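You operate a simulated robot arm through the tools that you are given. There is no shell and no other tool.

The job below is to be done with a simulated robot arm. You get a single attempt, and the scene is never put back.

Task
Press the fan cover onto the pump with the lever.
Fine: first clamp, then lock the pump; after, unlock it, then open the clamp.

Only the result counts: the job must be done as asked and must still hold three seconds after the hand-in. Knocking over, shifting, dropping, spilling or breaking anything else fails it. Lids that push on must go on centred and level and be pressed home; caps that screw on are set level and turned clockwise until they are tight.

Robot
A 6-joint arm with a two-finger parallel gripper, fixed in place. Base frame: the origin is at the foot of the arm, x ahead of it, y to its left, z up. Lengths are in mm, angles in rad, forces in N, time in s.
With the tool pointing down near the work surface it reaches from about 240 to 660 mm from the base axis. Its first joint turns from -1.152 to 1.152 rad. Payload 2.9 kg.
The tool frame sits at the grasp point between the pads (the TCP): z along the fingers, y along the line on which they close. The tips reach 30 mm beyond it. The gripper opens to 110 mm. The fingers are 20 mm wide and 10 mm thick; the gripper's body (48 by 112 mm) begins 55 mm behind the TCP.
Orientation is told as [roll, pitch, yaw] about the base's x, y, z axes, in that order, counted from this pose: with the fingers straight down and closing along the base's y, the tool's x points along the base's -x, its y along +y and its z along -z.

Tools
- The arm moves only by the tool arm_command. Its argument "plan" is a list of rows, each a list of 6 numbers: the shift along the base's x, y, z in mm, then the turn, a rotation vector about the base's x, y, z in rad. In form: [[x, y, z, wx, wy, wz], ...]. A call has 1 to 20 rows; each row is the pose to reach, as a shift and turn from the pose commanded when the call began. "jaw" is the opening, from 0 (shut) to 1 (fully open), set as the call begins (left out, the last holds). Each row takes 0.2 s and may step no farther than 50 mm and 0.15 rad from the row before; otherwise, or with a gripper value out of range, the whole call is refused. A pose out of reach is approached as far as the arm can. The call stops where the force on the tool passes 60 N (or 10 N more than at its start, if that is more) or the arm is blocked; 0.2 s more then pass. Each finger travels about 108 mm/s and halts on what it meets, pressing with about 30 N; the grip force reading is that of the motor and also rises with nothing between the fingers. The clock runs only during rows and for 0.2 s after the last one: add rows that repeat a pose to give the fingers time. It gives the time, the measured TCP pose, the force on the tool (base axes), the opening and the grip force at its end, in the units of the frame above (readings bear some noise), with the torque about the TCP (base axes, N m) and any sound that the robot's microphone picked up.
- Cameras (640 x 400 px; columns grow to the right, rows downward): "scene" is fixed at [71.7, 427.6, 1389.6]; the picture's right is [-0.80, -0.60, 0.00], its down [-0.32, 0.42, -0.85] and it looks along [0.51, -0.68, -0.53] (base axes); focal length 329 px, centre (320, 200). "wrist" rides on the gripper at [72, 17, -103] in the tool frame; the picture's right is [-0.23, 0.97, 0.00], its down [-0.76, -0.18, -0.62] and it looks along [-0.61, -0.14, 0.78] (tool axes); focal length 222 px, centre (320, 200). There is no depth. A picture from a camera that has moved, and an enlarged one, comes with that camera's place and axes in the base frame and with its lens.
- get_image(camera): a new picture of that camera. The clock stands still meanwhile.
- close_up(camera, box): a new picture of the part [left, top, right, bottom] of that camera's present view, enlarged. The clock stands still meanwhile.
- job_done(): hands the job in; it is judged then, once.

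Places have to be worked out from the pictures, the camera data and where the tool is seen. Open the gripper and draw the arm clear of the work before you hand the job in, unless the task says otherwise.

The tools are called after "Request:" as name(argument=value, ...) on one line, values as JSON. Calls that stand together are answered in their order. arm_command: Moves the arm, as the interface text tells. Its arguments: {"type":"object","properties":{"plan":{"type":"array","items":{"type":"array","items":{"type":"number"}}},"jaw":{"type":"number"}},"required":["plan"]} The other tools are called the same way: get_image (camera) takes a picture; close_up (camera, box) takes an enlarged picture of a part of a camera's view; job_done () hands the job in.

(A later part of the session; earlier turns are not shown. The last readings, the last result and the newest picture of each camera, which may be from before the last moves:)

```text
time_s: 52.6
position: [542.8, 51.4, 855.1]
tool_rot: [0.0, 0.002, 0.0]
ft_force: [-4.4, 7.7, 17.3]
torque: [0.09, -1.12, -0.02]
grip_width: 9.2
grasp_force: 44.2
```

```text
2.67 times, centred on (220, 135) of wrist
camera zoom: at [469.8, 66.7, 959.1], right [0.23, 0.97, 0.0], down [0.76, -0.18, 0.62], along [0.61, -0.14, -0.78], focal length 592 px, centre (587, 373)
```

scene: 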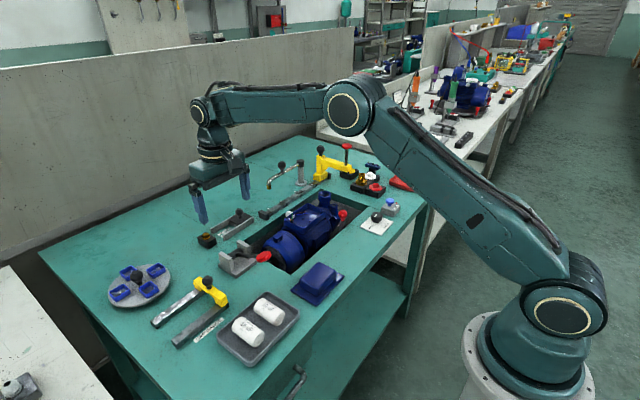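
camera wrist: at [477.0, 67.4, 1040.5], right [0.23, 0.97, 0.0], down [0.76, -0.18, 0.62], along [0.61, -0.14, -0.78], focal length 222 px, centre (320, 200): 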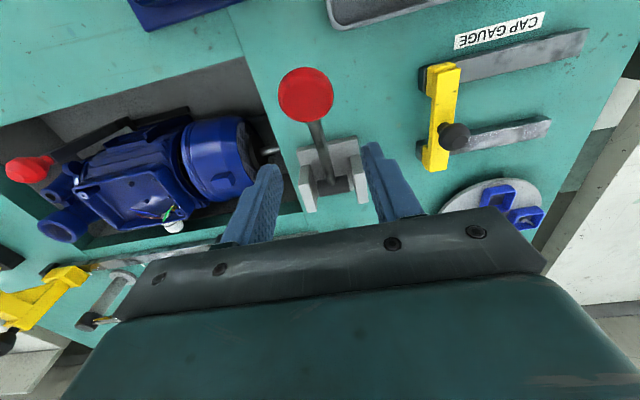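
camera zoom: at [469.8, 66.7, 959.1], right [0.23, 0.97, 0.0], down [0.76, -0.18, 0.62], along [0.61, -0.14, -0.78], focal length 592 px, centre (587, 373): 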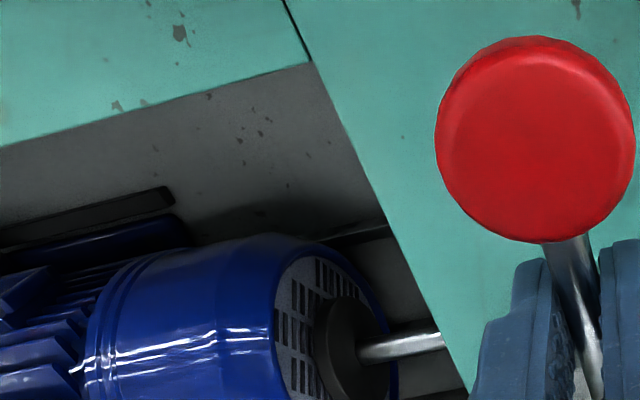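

The cover continues to advance. Another 4 mm down, in small rows.

Request:
arm_command(plan=[[0.1, 0, -1.5, 0, 0, 0], [0.2, 0, -3, 0, 0, 0], [0.3, 0, -4, 0, 0, 0], [0.3, 0, -4, 0, 0, 0]])

Request:
close_up(camera="scene", box=[225, 205, 321, 265])

Request:
close_up(camera="wrist", box=[60, 60, 300, 210])

```text
time_s: 53.6
position: [543.0, 49.5, 851.6]
tool_rot: [0.0, 0.003, -0.001]
ft_force: [-11.8, 7.0, 16.4]
torque: [0.07, -1.0, -0.04]
grip_width: 9.0
grasp_force: 45.2
```

```text
6.67 times, centred on (273, 235) of scene
camera zoom: at [71.1, 427.7, 1389.6], right [-0.8, -0.6, 0.0], down [-0.32, 0.42, -0.85], along [0.51, -0.68, -0.53], focal length 2191 px, centre (633, -33)
```

zoom: 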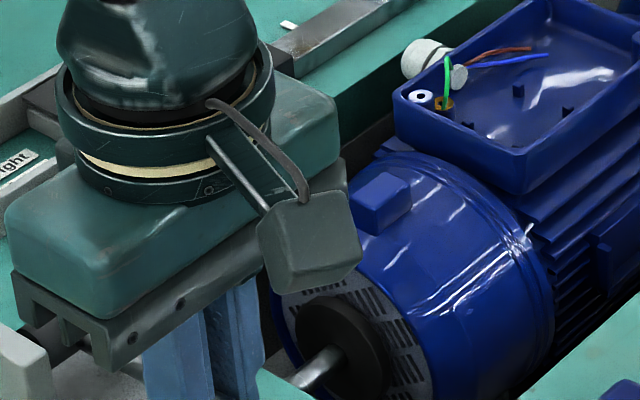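

```text
2.67 times, centred on (180, 135) of wrist
camera zoom: at [470.0, 66.6, 955.3], right [0.23, 0.97, 0.0], down [0.76, -0.18, 0.62], along [0.61, -0.14, -0.78], focal length 592 px, centre (693, 373)
```

zoom: 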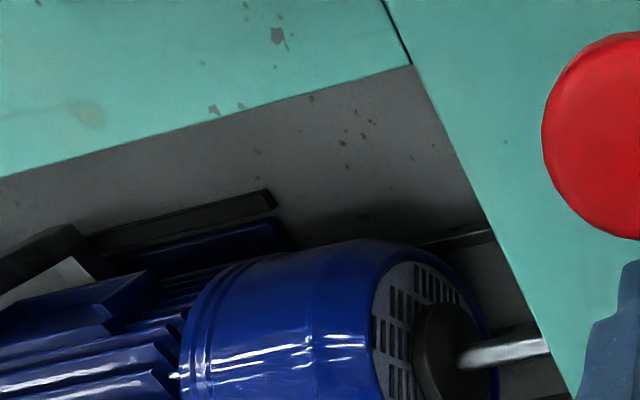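

Force is steady in z with a −12 N x-component, so I'll allow a bit more −x and continue 4 mm down.

Request:
arm_command(plan=[[-0.6, 0, -1.5, 0, 0, 0], [-1.0, 0, -3, 0, 0, 0], [-1.2, 0, -4, 0, 0, 0], [-1.2, 0, -4, 0, 0, 0]])

Request:
close_up(camera="scene", box=[225, 205, 321, 265])

Request:
close_up(camera="wrist", box=[60, 60, 300, 210])

```text
time_s: 54.6
position: [542.5, 49.7, 848.0]
tool_rot: [-0.001, -0.003, -0.001]
ft_force: [-4.6, 7.9, 17.6]
torque: [0.08, -1.14, 0.03]
grip_width: 9.5
grasp_force: 45.2
```

```text
6.67 times, centred on (273, 235) of scene
camera zoom: at [71.3, 427.7, 1389.6], right [-0.8, -0.6, 0.0], down [-0.32, 0.42, -0.85], along [0.51, -0.68, -0.53], focal length 2191 px, centre (633, -33)
```

zoom: 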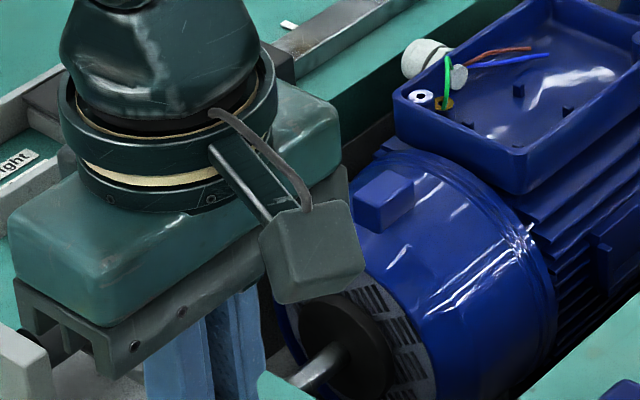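

```text
2.67 times, centred on (180, 135) of wrist
camera zoom: at [469.6, 66.6, 951.7], right [0.23, 0.97, 0.0], down [0.76, -0.18, 0.63], along [0.61, -0.14, -0.78], focal length 592 px, centre (693, 373)
```

zoom: 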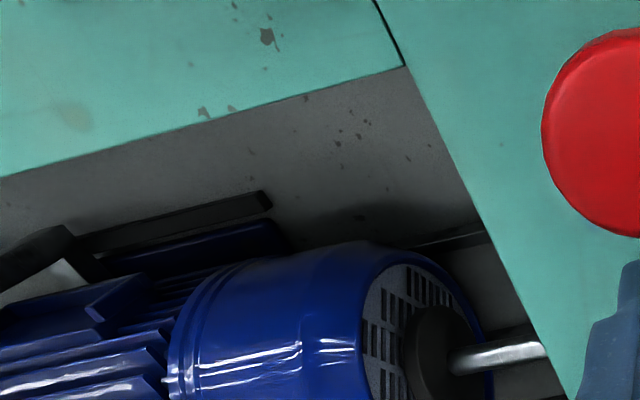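

The cover looks close to home. I'll go in 2 mm steps now, since the lever is near the table too.

Request:
arm_command(plan=[[-0.2, 0, -1, 0, 0, 0], [-0.4, 0, -2, 0, 0, 0], [-0.4, 0, -2, 0, 0, 0]])

Request:
close_up(camera="scene", box=[225, 215, 321, 275])

Request:
close_up(camera="wrist", box=[60, 60, 380, 260])

```text
time_s: 55.4
position: [542.5, 50.2, 846.0]
tool_rot: [0.002, -0.004, 0.001]
ft_force: [4.7, 9.9, 17.4]
torque: [0.12, -1.25, 0.0]
grip_width: 9.3
grasp_force: 44.8
```

```text
6.67 times, centred on (273, 245) of scene
camera zoom: at [71.5, 427.8, 1389.6], right [-0.8, -0.6, 0.0], down [-0.32, 0.42, -0.85], along [0.51, -0.68, -0.53], focal length 2191 px, centre (633, -100)
```

zoom: 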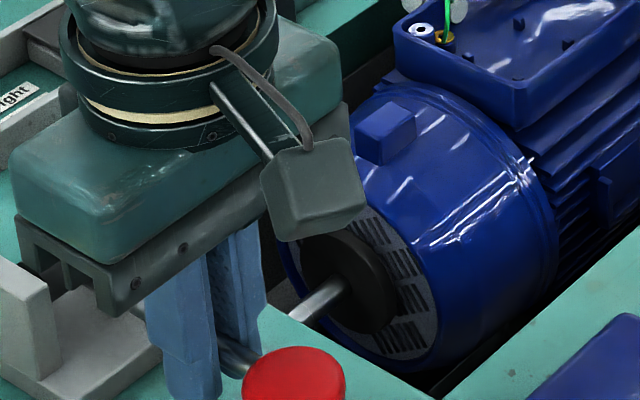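

```text
2.00 times, centred on (220, 160) of wrist
camera zoom: at [469.5, 66.6, 950.1], right [0.23, 0.97, 0.0], down [0.76, -0.18, 0.63], along [0.61, -0.14, -0.78], focal length 444 px, centre (520, 280)
```

zoom: 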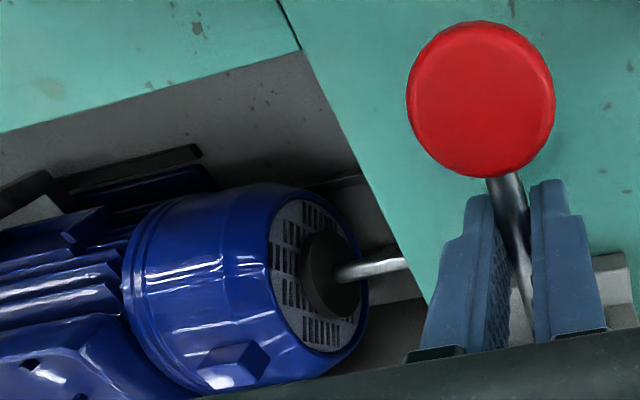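

Still advancing at ~17 N. Another 2–3 mm.

Request:
arm_command(plan=[[0, 0, -1, 0, 0, 0], [0.1, 0, -2, 0, 0, 0], [0.1, 0, -3, 0, 0, 0], [0.1, 0, -3, 0, 0, 0]])

Request:
close_up(camera="scene", box=[225, 215, 321, 275])

Request:
close_up(camera="wrist", box=[60, 60, 300, 210])

```text
time_s: 56.4
position: [541.2, 49.1, 842.9]
tool_rot: [0.0, -0.004, -0.001]
ft_force: [5.1, 11.3, 17.4]
torque: [0.09, -1.23, -0.01]
grip_width: 9.1
grasp_force: 45.0
```

```text
6.67 times, centred on (273, 245) of scene
camera zoom: at [71.5, 427.8, 1389.5], right [-0.8, -0.6, 0.0], down [-0.32, 0.42, -0.85], along [0.51, -0.68, -0.53], focal length 2191 px, centre (633, -100)
```

zoom: 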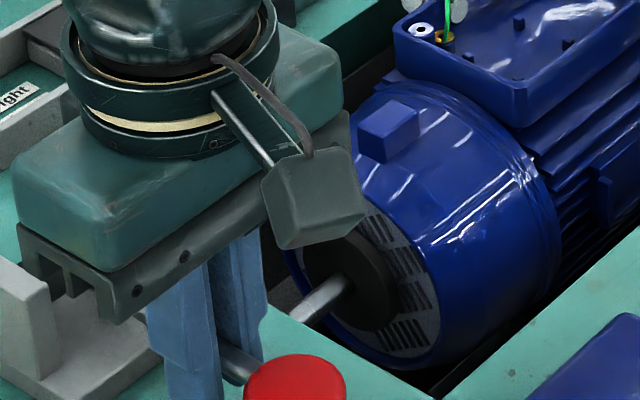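

```text
2.67 times, centred on (180, 135) of wrist
camera zoom: at [469.5, 66.6, 946.9], right [0.23, 0.97, 0.0], down [0.76, -0.18, 0.63], along [0.61, -0.14, -0.78], focal length 592 px, centre (693, 373)
```

zoom: 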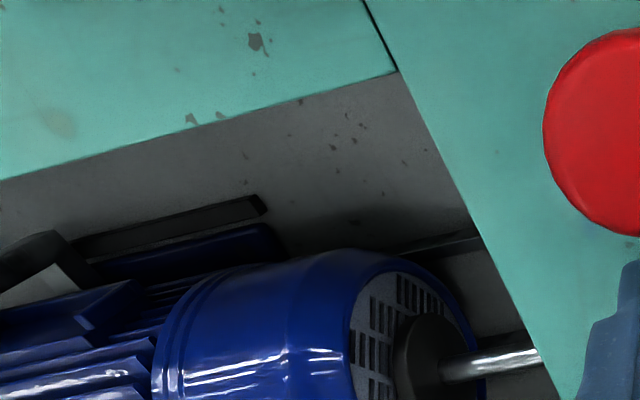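

Still moving with constant force. I'll check the knob-to-table clearance before going further.

Request:
close_up(camera="scene", box=[225, 240, 305, 290])

Request:
close_up(camera="wrist", box=[240, 50, 400, 150])

```text
8.00 times, centred on (265, 265) of scene
camera zoom: at [71.5, 427.8, 1389.5], right [-0.8, -0.6, 0.0], down [-0.32, 0.42, -0.85], along [0.51, -0.68, -0.53], focal length 2630 px, centre (760, -320)
```

zoom: 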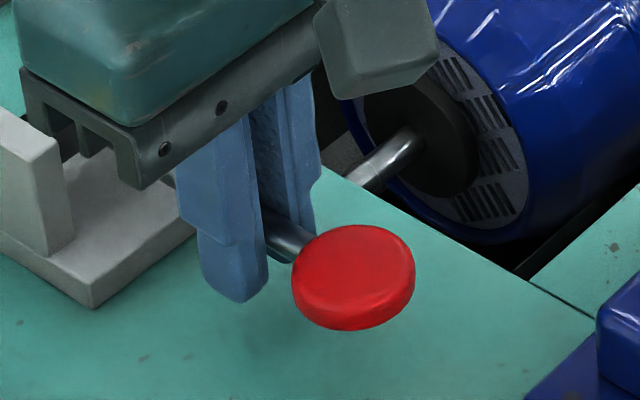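

```text
4.00 times, centred on (320, 100) of wrist
camera zoom: at [469.5, 66.6, 946.9], right [0.23, 0.97, 0.0], down [0.76, -0.18, 0.63], along [0.61, -0.14, -0.78], focal length 888 px, centre (320, 600)
```

zoom: 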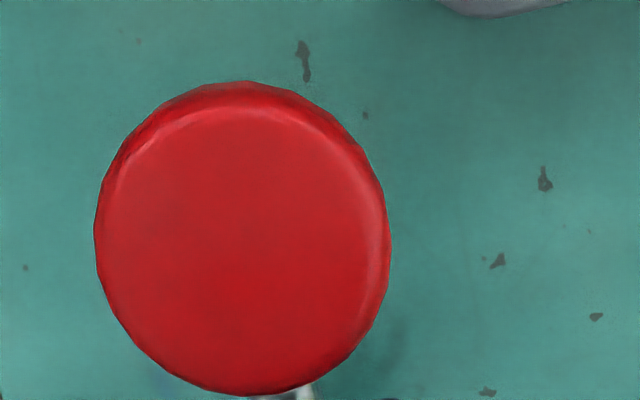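

The red disc is a palm pad now facing up at z≈833, with clearance below; the fingertips are ~9 mm above the table. I'll continue another 3 mm.

Request:
arm_command(plan=[[0.1, 0, -1, 0, 0, 0], [0.2, 0, -2, 0, 0, 0], [0.3, 0, -3, 0, 0, 0], [0.3, 0, -3, 0, 0, 0]])

Request:
close_up(camera="scene", box=[240, 205, 336, 265])

Request:
close_up(camera="wrist", box=[60, 60, 300, 210])

```text
time_s: 57.4
position: [543.2, 50.0, 840.5]
tool_rot: [0.0, -0.002, -0.002]
ft_force: [3.7, 11.5, 18.4]
torque: [0.12, -1.25, -0.04]
grip_width: 9.0
grasp_force: 45.2
```

```text
6.67 times, centred on (288, 235) of scene
camera zoom: at [71.5, 427.8, 1389.5], right [-0.8, -0.6, 0.0], down [-0.32, 0.42, -0.85], along [0.51, -0.68, -0.53], focal length 2191 px, centre (533, -33)
```

zoom: 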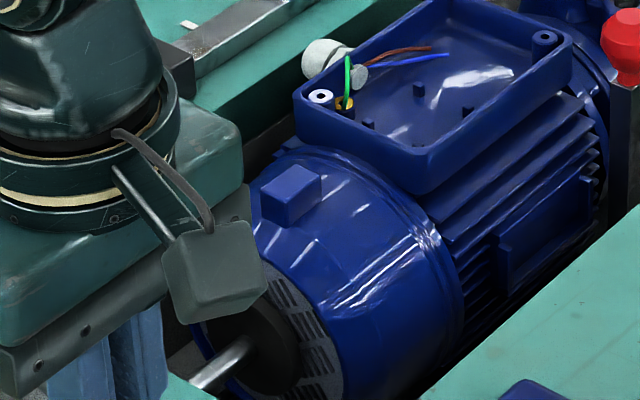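

```text
2.67 times, centred on (180, 135) of wrist
camera zoom: at [469.5, 66.6, 943.7], right [0.23, 0.97, 0.0], down [0.76, -0.18, 0.62], along [0.61, -0.14, -0.78], focal length 592 px, centre (693, 373)
```

zoom: 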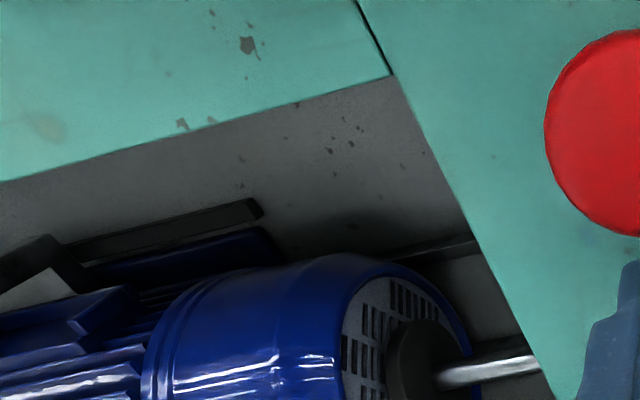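

The cover is still creeping in, but my fingertips are nearing the table. I'll release the rod and switch to pushing the palm pad from above with closed fingers.

Request:
arm_command(plan=[[0, 0, 0, 0, 0, 0], [0, 0, 0, 0, 0, 0], [0, 0, 20, 0, 0, 0], [0, 0, 50, 0, 0, 0], [0, 0, 70, 0, 0, 0], [0, 0, 70, 0, 0, 0]], jaw=0.35)

Request:
get_image(camera="wrist")

Request:
close_up(camera="scene", box=[215, 215, 311, 275])

```text
time_s: 58.8
position: [542.5, 50.0, 909.1]
tool_rot: [0.001, 0.0, 0.0]
ft_force: [0.9, -0.2, -0.5]
torque: [-0.03, 0.03, 0.01]
grip_width: 38.5
grasp_force: 0.0
```

```text
taken
camera wrist: at [470.0, 66.7, 1013.3], right [0.23, 0.97, 0.0], down [0.76, -0.18, 0.62], along [0.61, -0.14, -0.78], focal length 222 px, centre (320, 200)
```

wrist: 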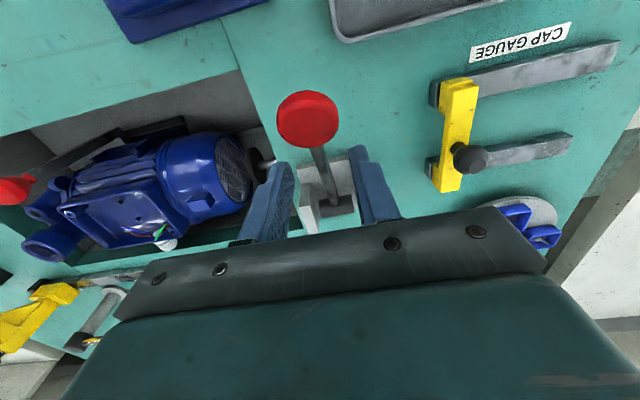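

```text
6.67 times, centred on (263, 245) of scene
camera zoom: at [71.7, 427.6, 1389.6], right [-0.8, -0.6, 0.0], down [-0.32, 0.42, -0.85], along [0.51, -0.68, -0.53], focal length 2191 px, centre (700, -100)
```

zoom: 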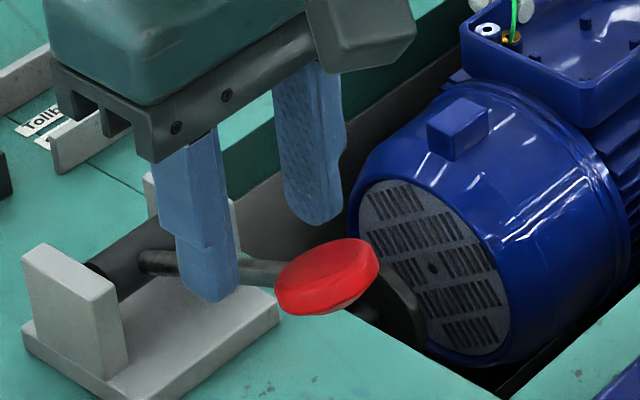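

The lever is spring-returned: it went back up and the ram retracted, leaving the cover pushed most of the way on. I'll inspect the cover-to-motor joint.

Request:
close_up(camera="scene", box=[262, 205, 326, 245])

Request:
close_up(camera="wrist", box=[60, 90, 300, 240])

```text
10.00 times, centred on (294, 225) of scene
camera zoom: at [71.7, 427.6, 1389.6], right [-0.8, -0.6, 0.0], down [-0.32, 0.42, -0.85], along [0.51, -0.68, -0.53], focal length 3287 px, centre (580, -50)
```

zoom: 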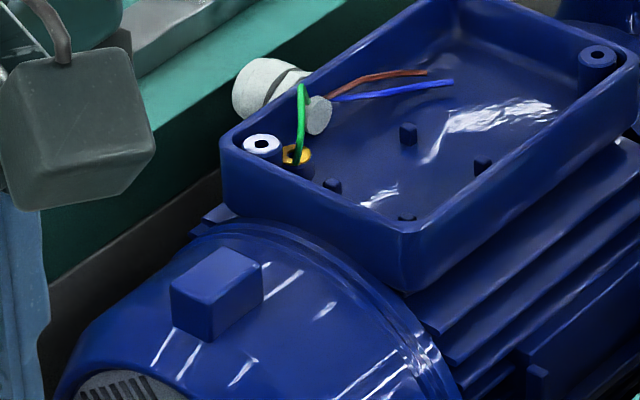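

```text
2.67 times, centred on (180, 165) of wrist
camera zoom: at [470.0, 66.7, 1013.3], right [0.23, 0.97, 0.0], down [0.76, -0.18, 0.62], along [0.61, -0.14, -0.78], focal length 592 px, centre (693, 293)
```

zoom: 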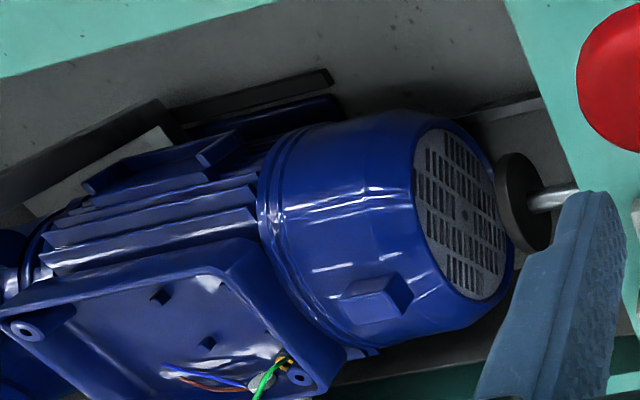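

The joint looks closed, but the force never rose above the spring's 17–18 N, so I can't call it home. I'll close the fingers, place them above the palm pad (≈(513,49,876)) and press it down firmly.

Request:
arm_command(plan=[[0, 0, 20, 0, 0, 0], [-15, 0, 22, 0, 0, 0], [-31, -1, 22, 0, 0, 0], [-31, -1, 22, 0, 0, 0]], jaw=0.0)

Request:
close_up(camera="wrist", box=[200, 60, 440, 210])

Request:
close_up(camera="scene", box=[215, 205, 311, 265])

```text
time_s: 59.8
position: [511.7, 49.2, 932.2]
tool_rot: [0.0, -0.001, 0.002]
ft_force: [0.1, -1.6, -0.2]
torque: [-0.02, 0.0, -0.02]
grip_width: 0.0
grasp_force: 30.0
```

```text
2.67 times, centred on (320, 135) of wrist
camera zoom: at [438.4, 65.6, 1035.5], right [0.23, 0.97, 0.0], down [0.76, -0.18, 0.62], along [0.61, -0.14, -0.78], focal length 592 px, centre (320, 373)
```

zoom: 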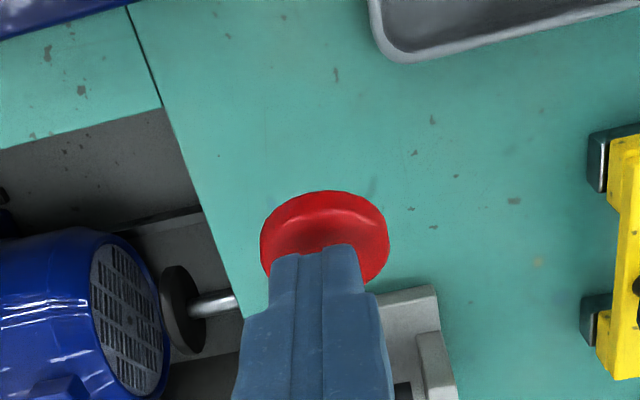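

```text
6.67 times, centred on (263, 235) of scene
camera zoom: at [71.7, 427.6, 1389.6], right [-0.8, -0.6, 0.0], down [-0.32, 0.42, -0.85], along [0.51, -0.68, -0.53], focal length 2191 px, centre (700, -33)
```

zoom: 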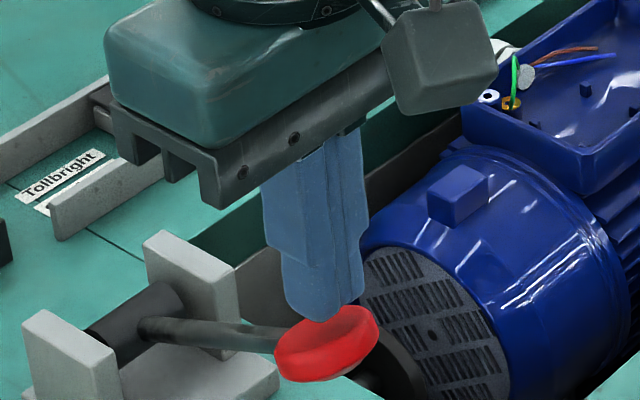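

The closed fingertips sit above the pad. I'll descend onto it and push it down along its arc, checking the force.

Request:
arm_command(plan=[[-2, 0, -8, 0, 0, 0], [-2.5, 0, -14, 0, 0, 0], [-3, 0, -18, 0, 0, 0], [-3.5, 0, -22, 0, 0, 0], [-4, 0, -26, 0, 0, 0], [-4, 0, -26, 0, 0, 0]])

Request:
close_up(camera="scene", box=[215, 205, 311, 265])

```text
time_s: 61.2
position: [507.6, 48.3, 906.6]
tool_rot: [0.0, 0.0, 0.001]
ft_force: [0.4, -0.5, 0.6]
torque: [0.0, -0.02, 0.05]
grip_width: 0.0
grasp_force: 30.0
```

```text
6.67 times, centred on (263, 235) of scene
camera zoom: at [71.7, 427.6, 1389.6], right [-0.8, -0.6, 0.0], down [-0.32, 0.42, -0.85], along [0.51, -0.68, -0.53], focal length 2191 px, centre (700, -33)
```

zoom: 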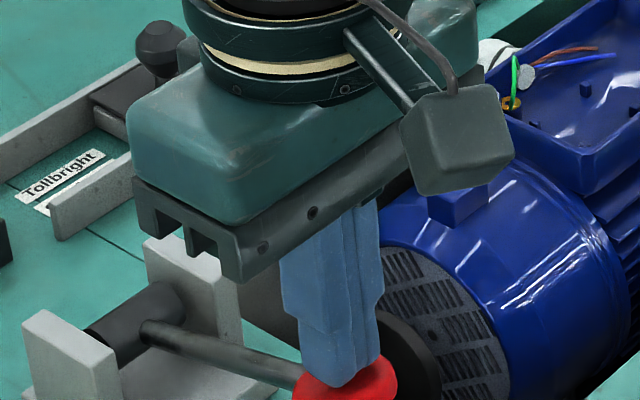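

The lever moves down with almost no force while the ram is free, so the earlier ~17 N was the cover's press-fit resistance. Continuing down.

Request:
arm_command(plan=[[-0.7, 0, -4, 0, 0, 0], [-1.4, 0, -8, 0, 0, 0], [-2, 0, -12, 0, 0, 0], [-2.5, 0, -16, 0, 0, 0], [-3, 0, -20, 0, 0, 0], [-3, 0, -20, 0, 0, 0]])

Request:
close_up(camera="scene", box=[215, 215, 311, 275])

```text
time_s: 62.6
position: [504.2, 49.2, 884.7]
tool_rot: [-0.001, 0.001, -0.001]
ft_force: [0.2, 0.3, 0.7]
torque: [0.0, 0.0, -0.03]
grip_width: 0.2
grasp_force: 30.2
```

```text
6.67 times, centred on (263, 245) of scene
camera zoom: at [71.7, 427.6, 1389.6], right [-0.8, -0.6, 0.0], down [-0.32, 0.42, -0.85], along [0.51, -0.68, -0.53], focal length 2191 px, centre (700, -100)
```

zoom: 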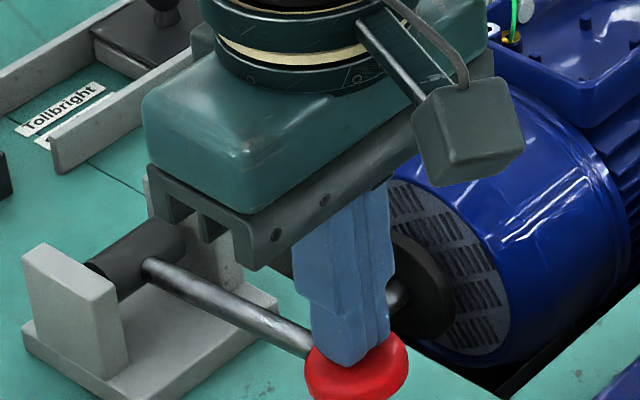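

Free travel continues and the ram is approaching the cover. I'll keep pushing down in smaller rows now.

Request:
arm_command(plan=[[-0.3, 0, -3, 0, 0, 0], [-0.6, 0, -6, 0, 0, 0], [-0.8, 0, -9, 0, 0, 0], [-1, 0, -12, 0, 0, 0], [-1, 0, -12, 0, 0, 0]])

Request:
close_up(camera="scene", box=[215, 215, 311, 275])

```text
time_s: 63.8
position: [504.1, 47.4, 872.7]
tool_rot: [0.001, -0.001, 0.001]
ft_force: [-1.0, 0.2, 1.6]
torque: [0.02, 0.02, 0.0]
grip_width: 0.0
grasp_force: 30.0
```

```text
6.67 times, centred on (263, 245) of scene
camera zoom: at [71.7, 427.6, 1389.6], right [-0.8, -0.6, 0.0], down [-0.32, 0.42, -0.85], along [0.51, -0.68, -0.53], focal length 2191 px, centre (700, -100)
```

zoom: 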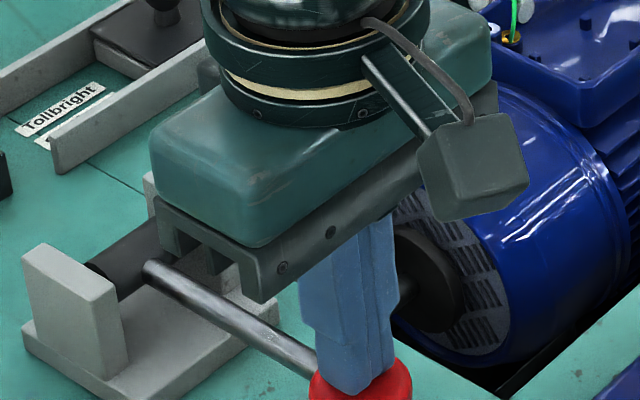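

Ram pad still hasn't reached the cover (1.6 N). Continuing with 2 mm rows.

Request:
arm_command(plan=[[-0.1, 1, -2, 0, 0, 0], [-0.2, 1, -4, 0, 0, 0], [-0.3, 1, -6, 0, 0, 0], [-0.3, 1, -8, 0, 0, 0], [-0.3, 1, -8, 0, 0, 0]])

Request:
close_up(camera="scene", box=[215, 215, 311, 275])

```text
time_s: 65.0
position: [502.7, 49.5, 865.4]
tool_rot: [0.001, 0.0, 0.001]
ft_force: [-0.2, 0.5, 1.6]
torque: [0.01, -0.01, 0.01]
grip_width: 0.0
grasp_force: 30.2
```

```text
6.67 times, centred on (263, 245) of scene
camera zoom: at [71.7, 427.6, 1389.6], right [-0.8, -0.6, 0.0], down [-0.32, 0.42, -0.85], along [0.51, -0.68, -0.53], focal length 2191 px, centre (700, -100)
```

zoom: 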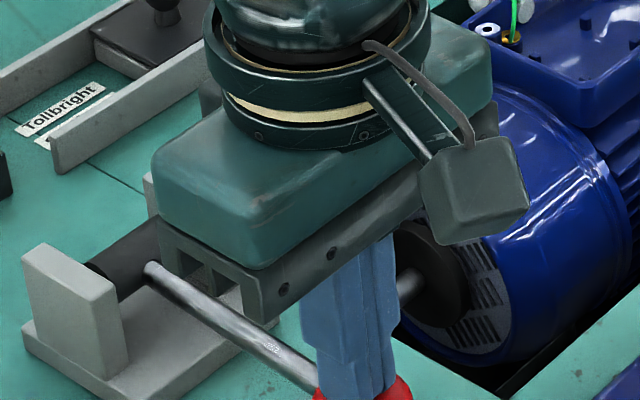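

Still free (1.6 N). Continuing with 2 mm rows; contact with the cover should come soon.

Request:
arm_command(plan=[[0, 0, -2, 0, 0, 0], [0, 0, -4, 0, 0, 0], [0.1, 0, -6, 0, 0, 0], [0.1, 0, -8, 0, 0, 0], [0.1, 0, -8, 0, 0, 0]])

Request:
close_up(camera="scene", box=[225, 215, 321, 275])

```text
time_s: 66.2
position: [503.2, 49.0, 859.4]
tool_rot: [0.002, -0.004, 0.001]
ft_force: [-4.8, -1.1, 15.1]
torque: [-0.04, -0.01, -0.01]
grip_width: 0.0
grasp_force: 30.2
```

```text
6.67 times, centred on (273, 245) of scene
camera zoom: at [71.4, 427.5, 1389.6], right [-0.8, -0.6, 0.0], down [-0.32, 0.42, -0.85], along [0.51, -0.68, -0.53], focal length 2191 px, centre (633, -100)
```

zoom: 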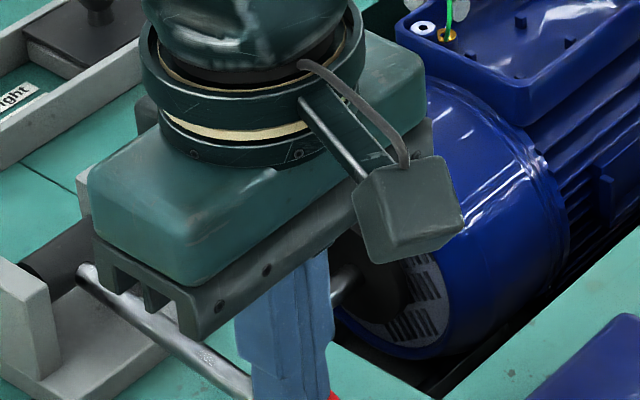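

Contact with the cover again (15 N). I'll press on in 1 mm rows until the force climbs.

Request:
arm_command(plan=[[0, 0, -1, 0, 0, 0], [0, 0, -2, 0, 0, 0], [0.1, 0, -3, 0, 0, 0], [0.1, 0, -3, 0, 0, 0]])

Request:
close_up(camera="scene", box=[235, 215, 331, 275])

```text
time_s: 67.2
position: [503.3, 49.2, 857.2]
tool_rot: [0.0, -0.003, -0.001]
ft_force: [-16.1, -1.0, 39.9]
torque: [-0.05, 0.1, -0.17]
grip_width: 0.0
grasp_force: 29.9
```

```text
6.67 times, centred on (283, 245) of scene
camera zoom: at [70.7, 427.5, 1389.7], right [-0.8, -0.6, 0.0], down [-0.31, 0.42, -0.85], along [0.51, -0.68, -0.53], focal length 2191 px, centre (567, -100)
```

zoom: 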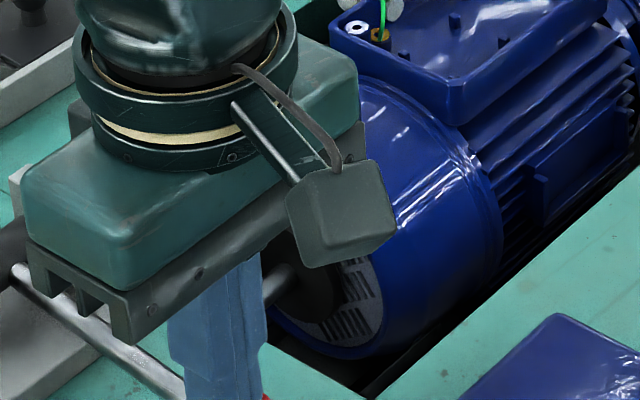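

Force rose sharply to 40 N with almost no travel, i.e. a hard stop. I'll add a little more to be sure it's pressed home, then look.

Request:
arm_command(plan=[[0, 0, -0.7, 0, 0, 0], [0, 0, -1.2, 0, 0, 0], [0, 0, -1.2, 0, 0, 0]])

Request:
close_up(camera="scene", box=[262, 205, 326, 245])

Request:
close_up(camera="wrist", box=[0, 60, 320, 260])

Request:
close_up(camera="scene", box=[225, 240, 305, 290])

```text
time_s: 68.0
position: [502.8, 51.5, 856.6]
tool_rot: [-0.001, -0.004, 0.0]
ft_force: [-18.9, -3.8, 47.8]
torque: [-0.16, 0.07, 0.13]
grip_width: 0.1
grasp_force: 30.3
```

```text
10.00 times, centred on (294, 225) of scene
camera zoom: at [70.5, 427.4, 1389.7], right [-0.8, -0.6, 0.0], down [-0.31, 0.42, -0.85], along [0.51, -0.68, -0.53], focal length 3287 px, centre (580, -50)
```

zoom: 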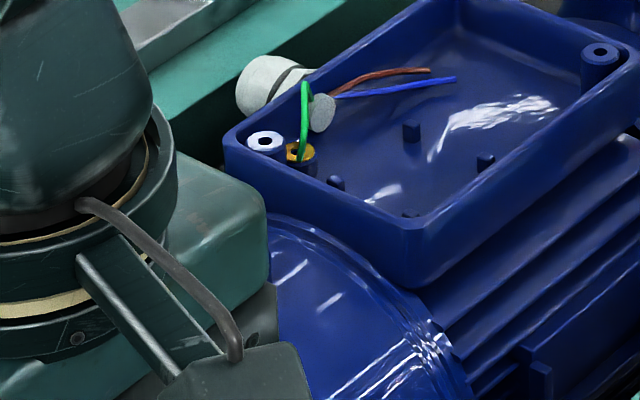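

```text
2.00 times, centred on (160, 160) of wrist
camera zoom: at [429.8, 66.3, 960.0], right [0.23, 0.97, 0.0], down [0.76, -0.18, 0.63], along [0.61, -0.14, -0.78], focal length 444 px, centre (640, 280)
```

zoom: 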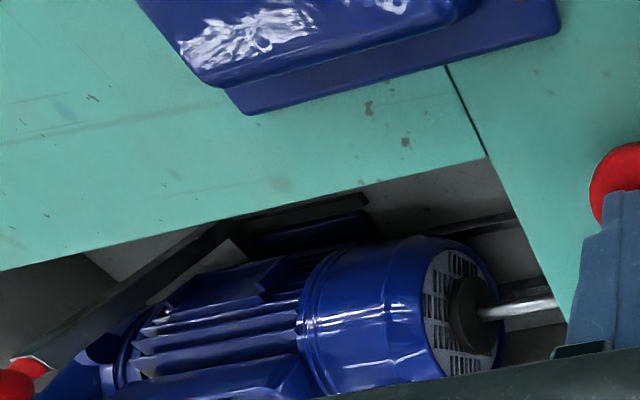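

```text
8.00 times, centred on (265, 265) of scene
camera zoom: at [70.5, 427.4, 1389.7], right [-0.8, -0.6, 0.0], down [-0.31, 0.42, -0.85], along [0.51, -0.68, -0.53], focal length 2630 px, centre (760, -320)
```

zoom: 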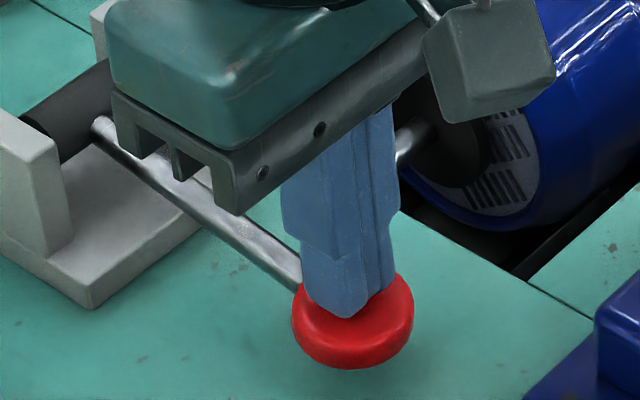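

Pressed to a firm stop at ~48 N; the lever pad is still clear of the table. I'll ease off, rise, and inspect the cover seat.

Request:
arm_command(plan=[[0, 0, 4, 0, 0, 0], [0.5, 0, 10, 0, 0, 0], [1, 0, 20, 0, 0, 0], [3, 0, 35, 0, 0, 0], [5, 0, 50, 0, 0, 0], [7, 0, 65, 0, 0, 0], [7, 0, 95, 0, 0, 0], [7, 0, 120, 0, 0, 0], [7, 0, 120, 0, 0, 0]])

Request:
close_up(camera="scene", box=[262, 205, 326, 245])

Request:
close_up(camera="scene", box=[205, 205, 301, 265])

Request:
get_image(camera="wrist")

```text
time_s: 70.0
position: [511.3, 49.4, 973.7]
tool_rot: [0.0, -0.001, 0.0]
ft_force: [0.3, 0.1, 0.1]
torque: [0.0, 0.0, -0.01]
grip_width: 0.1
grasp_force: 30.7
```

```text
10.00 times, centred on (294, 225) of scene
camera zoom: at [71.7, 427.6, 1389.6], right [-0.8, -0.6, 0.0], down [-0.32, 0.42, -0.85], along [0.51, -0.68, -0.53], focal length 3287 px, centre (580, -50)
```

zoom: 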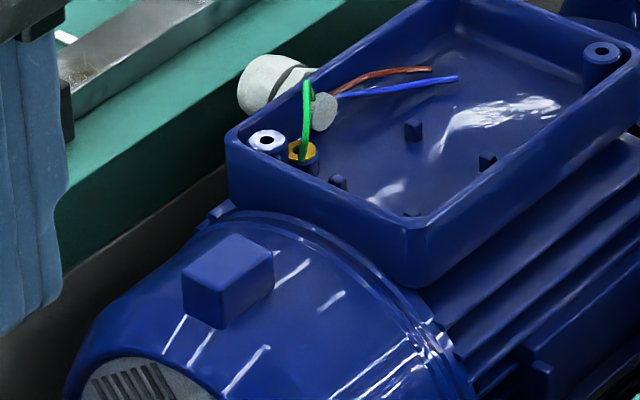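

```text
6.67 times, centred on (253, 235) of scene
camera zoom: at [71.7, 427.6, 1389.6], right [-0.8, -0.6, 0.0], down [-0.32, 0.42, -0.85], along [0.51, -0.68, -0.53], focal length 2191 px, centre (767, -33)
```

zoom: 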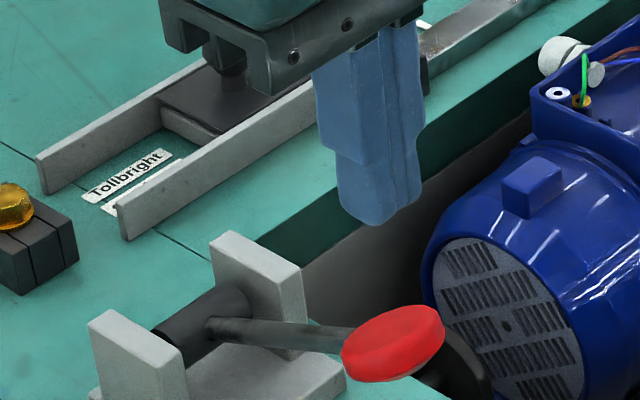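

```text
taken
camera wrist: at [437.4, 66.3, 1077.2], right [0.23, 0.97, 0.0], down [0.76, -0.18, 0.62], along [0.61, -0.14, -0.78], focal length 222 px, centre (320, 200)
```

wrist: 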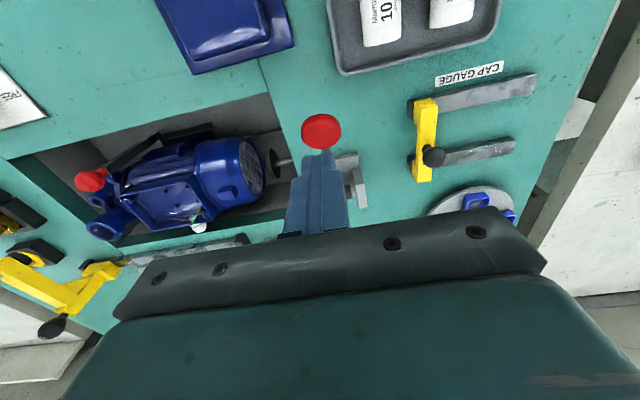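

The lever and ram returned and the cover stayed on, but the motor housing seems shifted by a couple of pixels compared with before. I'll re-check the pump, clamp and lock against the earlier identical views.

Request:
close_up(camera="scene", box=[310, 180, 374, 220])

Request:
close_up(camera="scene", box=[310, 180, 410, 243])

Request:
close_up(camera="wrist", box=[60, 100, 300, 250])

```text
10.00 times, centred on (342, 200) of scene
camera zoom: at [71.7, 427.6, 1389.6], right [-0.8, -0.6, 0.0], down [-0.32, 0.42, -0.85], along [0.51, -0.68, -0.53], focal length 3287 px, centre (100, 200)
```

zoom: 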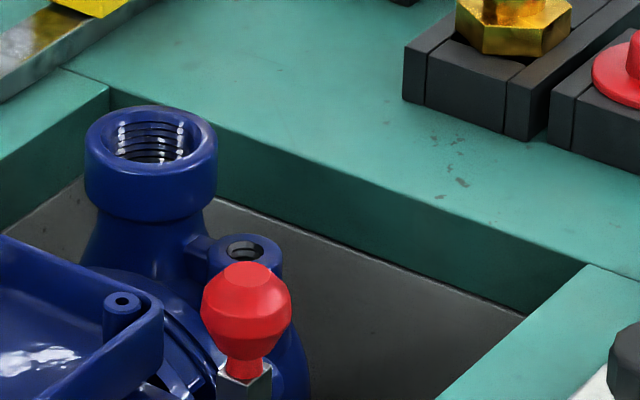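

```text
6.35 times, centred on (360, 212) of scene
camera zoom: at [71.7, 427.6, 1389.6], right [-0.8, -0.6, 0.0], down [-0.32, 0.42, -0.85], along [0.51, -0.68, -0.53], focal length 2087 px, centre (66, 127)
```

zoom: 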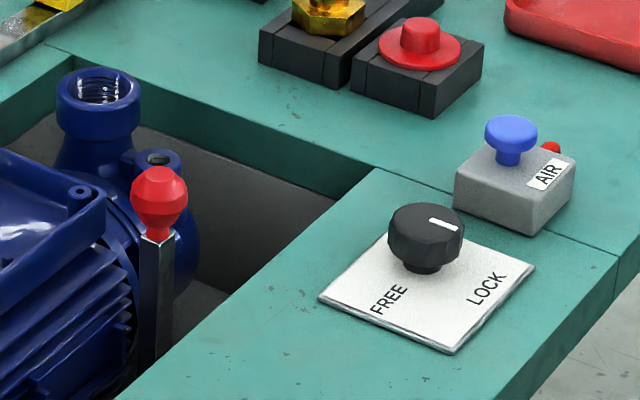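

```text
2.67 times, centred on (180, 175) of wrist
camera zoom: at [437.4, 66.3, 1077.2], right [0.23, 0.97, 0.0], down [0.76, -0.18, 0.62], along [0.61, -0.14, -0.78], focal length 592 px, centre (693, 267)
```

zoom: 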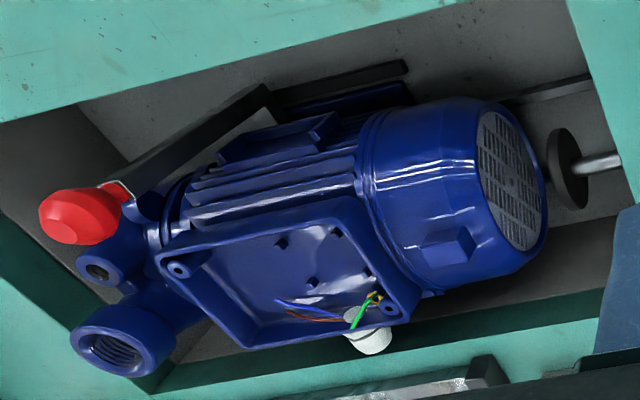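

The pump slid about 2 mm in −y during the hard final press while the cover advanced relative to it. I'll move the camera over the cover/motor seam to verify that it is fully home and square.

Request:
arm_command(plan=[[10, -40, 0, 0, 0, 0], [22, -80, 0, 0, 0, 0], [34, -120, 0, 0, 0, 0], [46, -160, -10, 0, 0, 0], [63, -196, -30, 0, 0, 0], [63, -196, -70, 0, 0, 0], [63, -196, -70, 0, 0, 0]])

Request:
get_image(camera="wrist")

Request:
close_up(camera="wrist", box=[240, 40, 432, 160])

Request:
close_up(camera="wrist", box=[290, 60, 370, 110])

```text
time_s: 71.6
position: [573.8, -148.0, 903.7]
tool_rot: [-0.001, -0.001, 0.001]
ft_force: [-0.8, -0.2, 0.1]
torque: [0.02, 0.0, 0.01]
grip_width: 0.2
grasp_force: 30.3
```

```text
taken
camera wrist: at [500.5, -131.2, 1006.6], right [0.23, 0.97, 0.0], down [0.76, -0.18, 0.62], along [0.61, -0.14, -0.78], focal length 222 px, centre (320, 200)
```

wrist: 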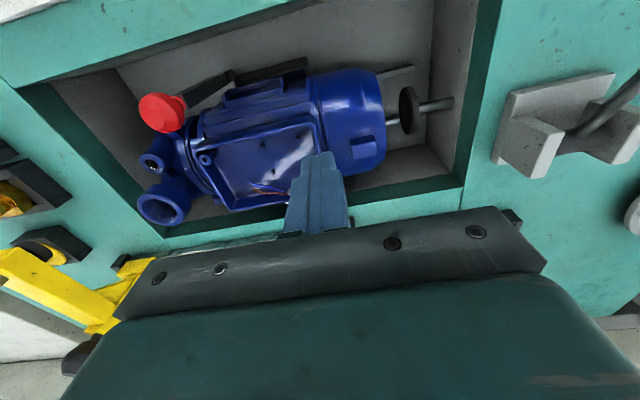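

```text
3.33 times, centred on (336, 100) of wrist
camera zoom: at [500.5, -131.2, 1006.6], right [0.23, 0.97, 0.0], down [0.76, -0.18, 0.62], along [0.61, -0.14, -0.78], focal length 740 px, centre (267, 533)
```

zoom: 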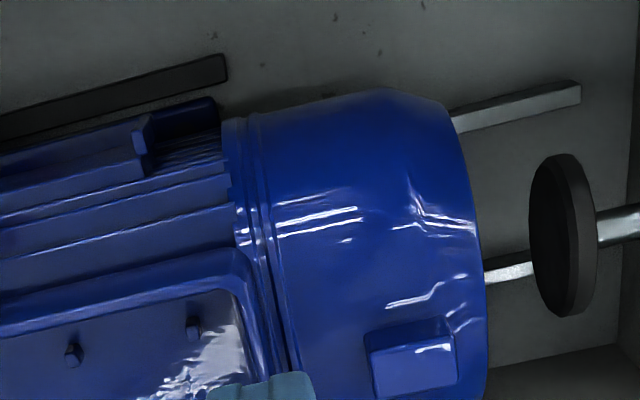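

```text
8.00 times, centred on (330, 85) of wrist
camera zoom: at [500.5, -131.2, 1006.6], right [0.23, 0.97, 0.0], down [0.76, -0.18, 0.62], along [0.61, -0.14, -0.78], focal length 1777 px, centre (240, 1120)
```

zoom: 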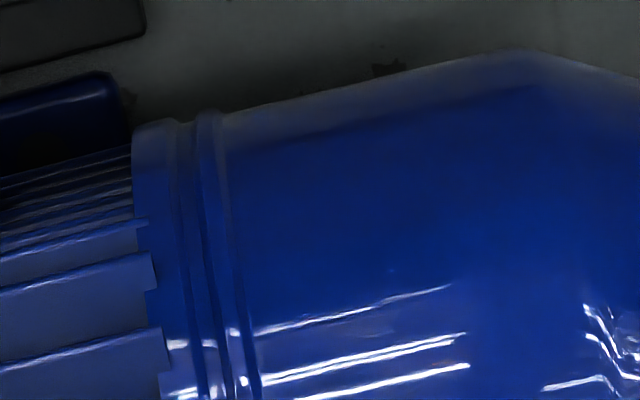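

The seam is closed all round, the cover sits square, and it was driven to a hard stop, so it is home. Now to unlock: I'll fly to the FREE/LOCK knob with yaw +0.87 and jaws half open.

Request:
arm_command(plan=[[0, 0, 30, 0, 0, 0], [-25, -30, 36, 0, 0, 0.14], [-51, -60, 36, 0, 0, 0.28], [-76, -90, 36, 0, 0, 0.42], [-102, -120, 36, 0, 0, 0.56], [-127, -150, 36, 0, 0, 0.7], [-153, -180, 36, 0, 0, 0.84], [-153, -180, 36, 0, 0, 0.87], [-153, -180, 36, 0, 0, 0.87]], jaw=0.5)

Request:
get_image(camera="wrist")

```text
time_s: 73.6
position: [420.5, -324.4, 940.2]
tool_rot: [-0.001, 0.001, 0.871]
ft_force: [0.3, 0.2, 0.5]
torque: [0.0, 0.0, 0.0]
grip_width: 54.9
grasp_force: 0.0
```

```text
taken
camera wrist: at [359.7, -370.1, 1042.9], right [-0.6, 0.8, 0.0], down [0.63, 0.47, 0.62], along [0.5, 0.37, -0.78], focal length 222 px, centre (320, 200)
```

wrist: 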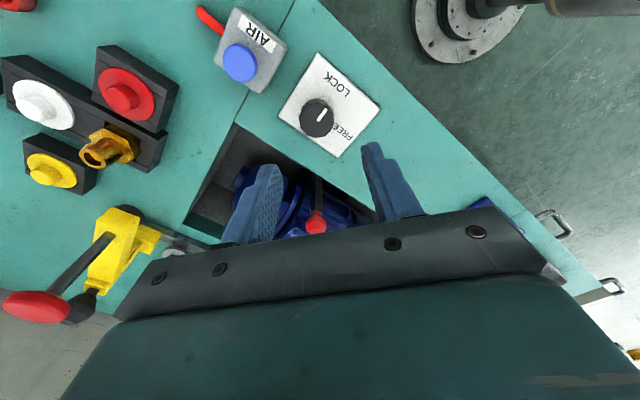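

The pointer is still at LOCK and I'm ~3 mm off in y. I'll correct that and descend around the knob as before.

Request:
arm_command(plan=[[0.5, -3, -30, 0, 0, 0], [0.5, -3, -60, 0, 0, 0], [0.5, -3, -85, 0, 0, 0], [0.5, -3, -96.5, 0, 0, 0], [0.5, -3, -96.5, 0, 0, 0]])

Request:
close_up(camera="wrist", box=[200, 60, 440, 210])

Request:
close_up(camera="scene", box=[346, 190, 410, 230])

```text
time_s: 74.8
position: [420.8, -328.4, 841.7]
tool_rot: [-0.001, 0.001, 0.87]
ft_force: [0.3, -0.1, 0.5]
torque: [-0.02, 0.0, 0.01]
grip_width: 55.1
grasp_force: 0.0
```

```text
2.67 times, centred on (320, 135) of wrist
camera zoom: at [361.1, -373.2, 946.0], right [-0.6, 0.8, 0.0], down [0.63, 0.47, 0.62], along [0.5, 0.37, -0.78], focal length 592 px, centre (320, 373)
```

zoom: 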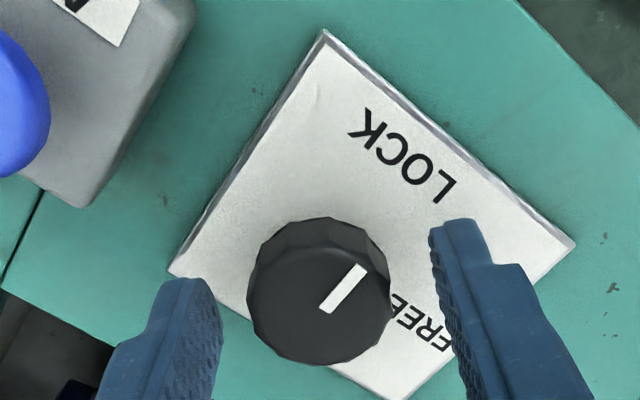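

```text
10.00 times, centred on (378, 210) of scene
camera zoom: at [71.7, 427.6, 1389.6], right [-0.8, -0.6, 0.0], down [-0.32, 0.42, -0.85], along [0.51, -0.68, -0.53], focal length 3287 px, centre (-260, 100)
```

zoom: 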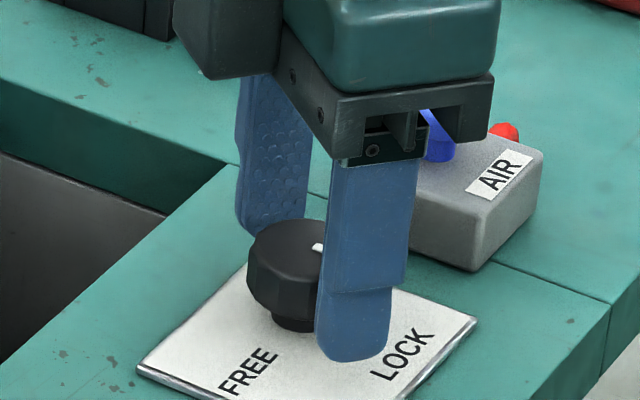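

The knob is centred between the fingers, pointer at LOCK. I'll close on it.

Request:
arm_command(plan=[[0, 0, 0, 0, 0, 0], [0, 0, 0, 0, 0, 0], [0, 0, 0, 0, 0, 0]], jaw=0.0)

```text
time_s: 75.6
position: [422.2, -327.9, 843.0]
tool_rot: [0.002, 0.001, 0.87]
ft_force: [2.7, -1.0, -4.1]
torque: [-0.04, -0.09, -0.01]
grip_width: 33.3
grasp_force: 45.3
```

Gripped at 33.3 mm. I'll turn −z back toward FREE, first most of the way.

Request:
arm_command(plan=[[0, 0, 0, 0, 0, -0.13], [0, 0, 0, 0, 0, -0.26], [0, 0, 0, 0, 0, -0.39], [0, 0, 0, 0, 0, -0.52], [0, 0, 0, 0, 0, -0.65], [0, 0, 0, 0, 0, -0.78], [0, 0, -0.3, 0, 0, -0.91], [0, 0, -0.3, 0, 0, -1.04], [0, 0, -0.5, 0, 0, -1.17], [0, 0, -0.5, 0, 0, -1.3], [0, 0, -0.5, 0, 0, -1.3]])

Request:
close_up(camera="wrist", box=[200, 60, 440, 210])

```text
time_s: 78.0
position: [422.8, -327.7, 842.9]
tool_rot: [0.003, 0.001, -0.428]
ft_force: [2.6, 21.0, -0.4]
torque: [0.46, -0.04, -0.01]
grip_width: 33.3
grasp_force: 44.6
```

```text
2.67 times, centred on (320, 135) of wrist
camera zoom: at [361.8, -282.9, 946.3], right [0.61, 0.79, 0.0], down [0.62, -0.48, 0.62], along [0.49, -0.38, -0.78], focal length 592 px, centre (320, 373)
```

zoom: 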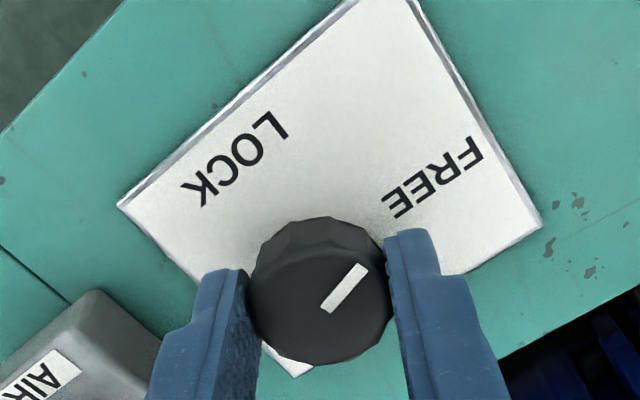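

Turned 1.3 rad; there's a 21 N side load in y that I'll relieve with +1.5 mm while turning the last ~0.28 rad to the stop.

Request:
arm_command(plan=[[0, 1, 0, 0, 0, -0.07], [0, 1.5, 0, 0, 0, -0.14], [0, 1.5, 0, 0, 0, -0.21], [0, 1.5, 0, 0, 0, -0.28], [0, 1.5, 0, 0, 0, -0.28]])

Request:
close_up(camera="wrist", box=[200, 60, 440, 210])

```text
time_s: 79.2
position: [421.6, -327.7, 842.2]
tool_rot: [0.0, 0.003, -0.709]
ft_force: [3.7, 12.7, -1.8]
torque: [0.33, -0.17, 0.23]
grip_width: 33.2
grasp_force: 44.7
```

```text
2.67 times, centred on (320, 135) of wrist
camera zoom: at [376.6, -267.7, 946.1], right [0.81, 0.59, 0.0], down [0.46, -0.63, 0.62], along [0.37, -0.5, -0.78], focal length 592 px, centre (320, 373)
```

zoom: 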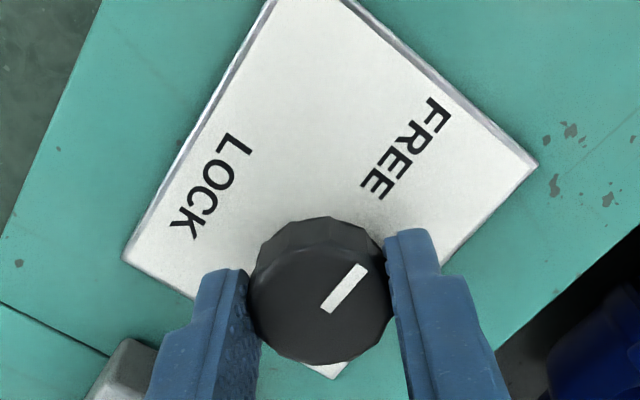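

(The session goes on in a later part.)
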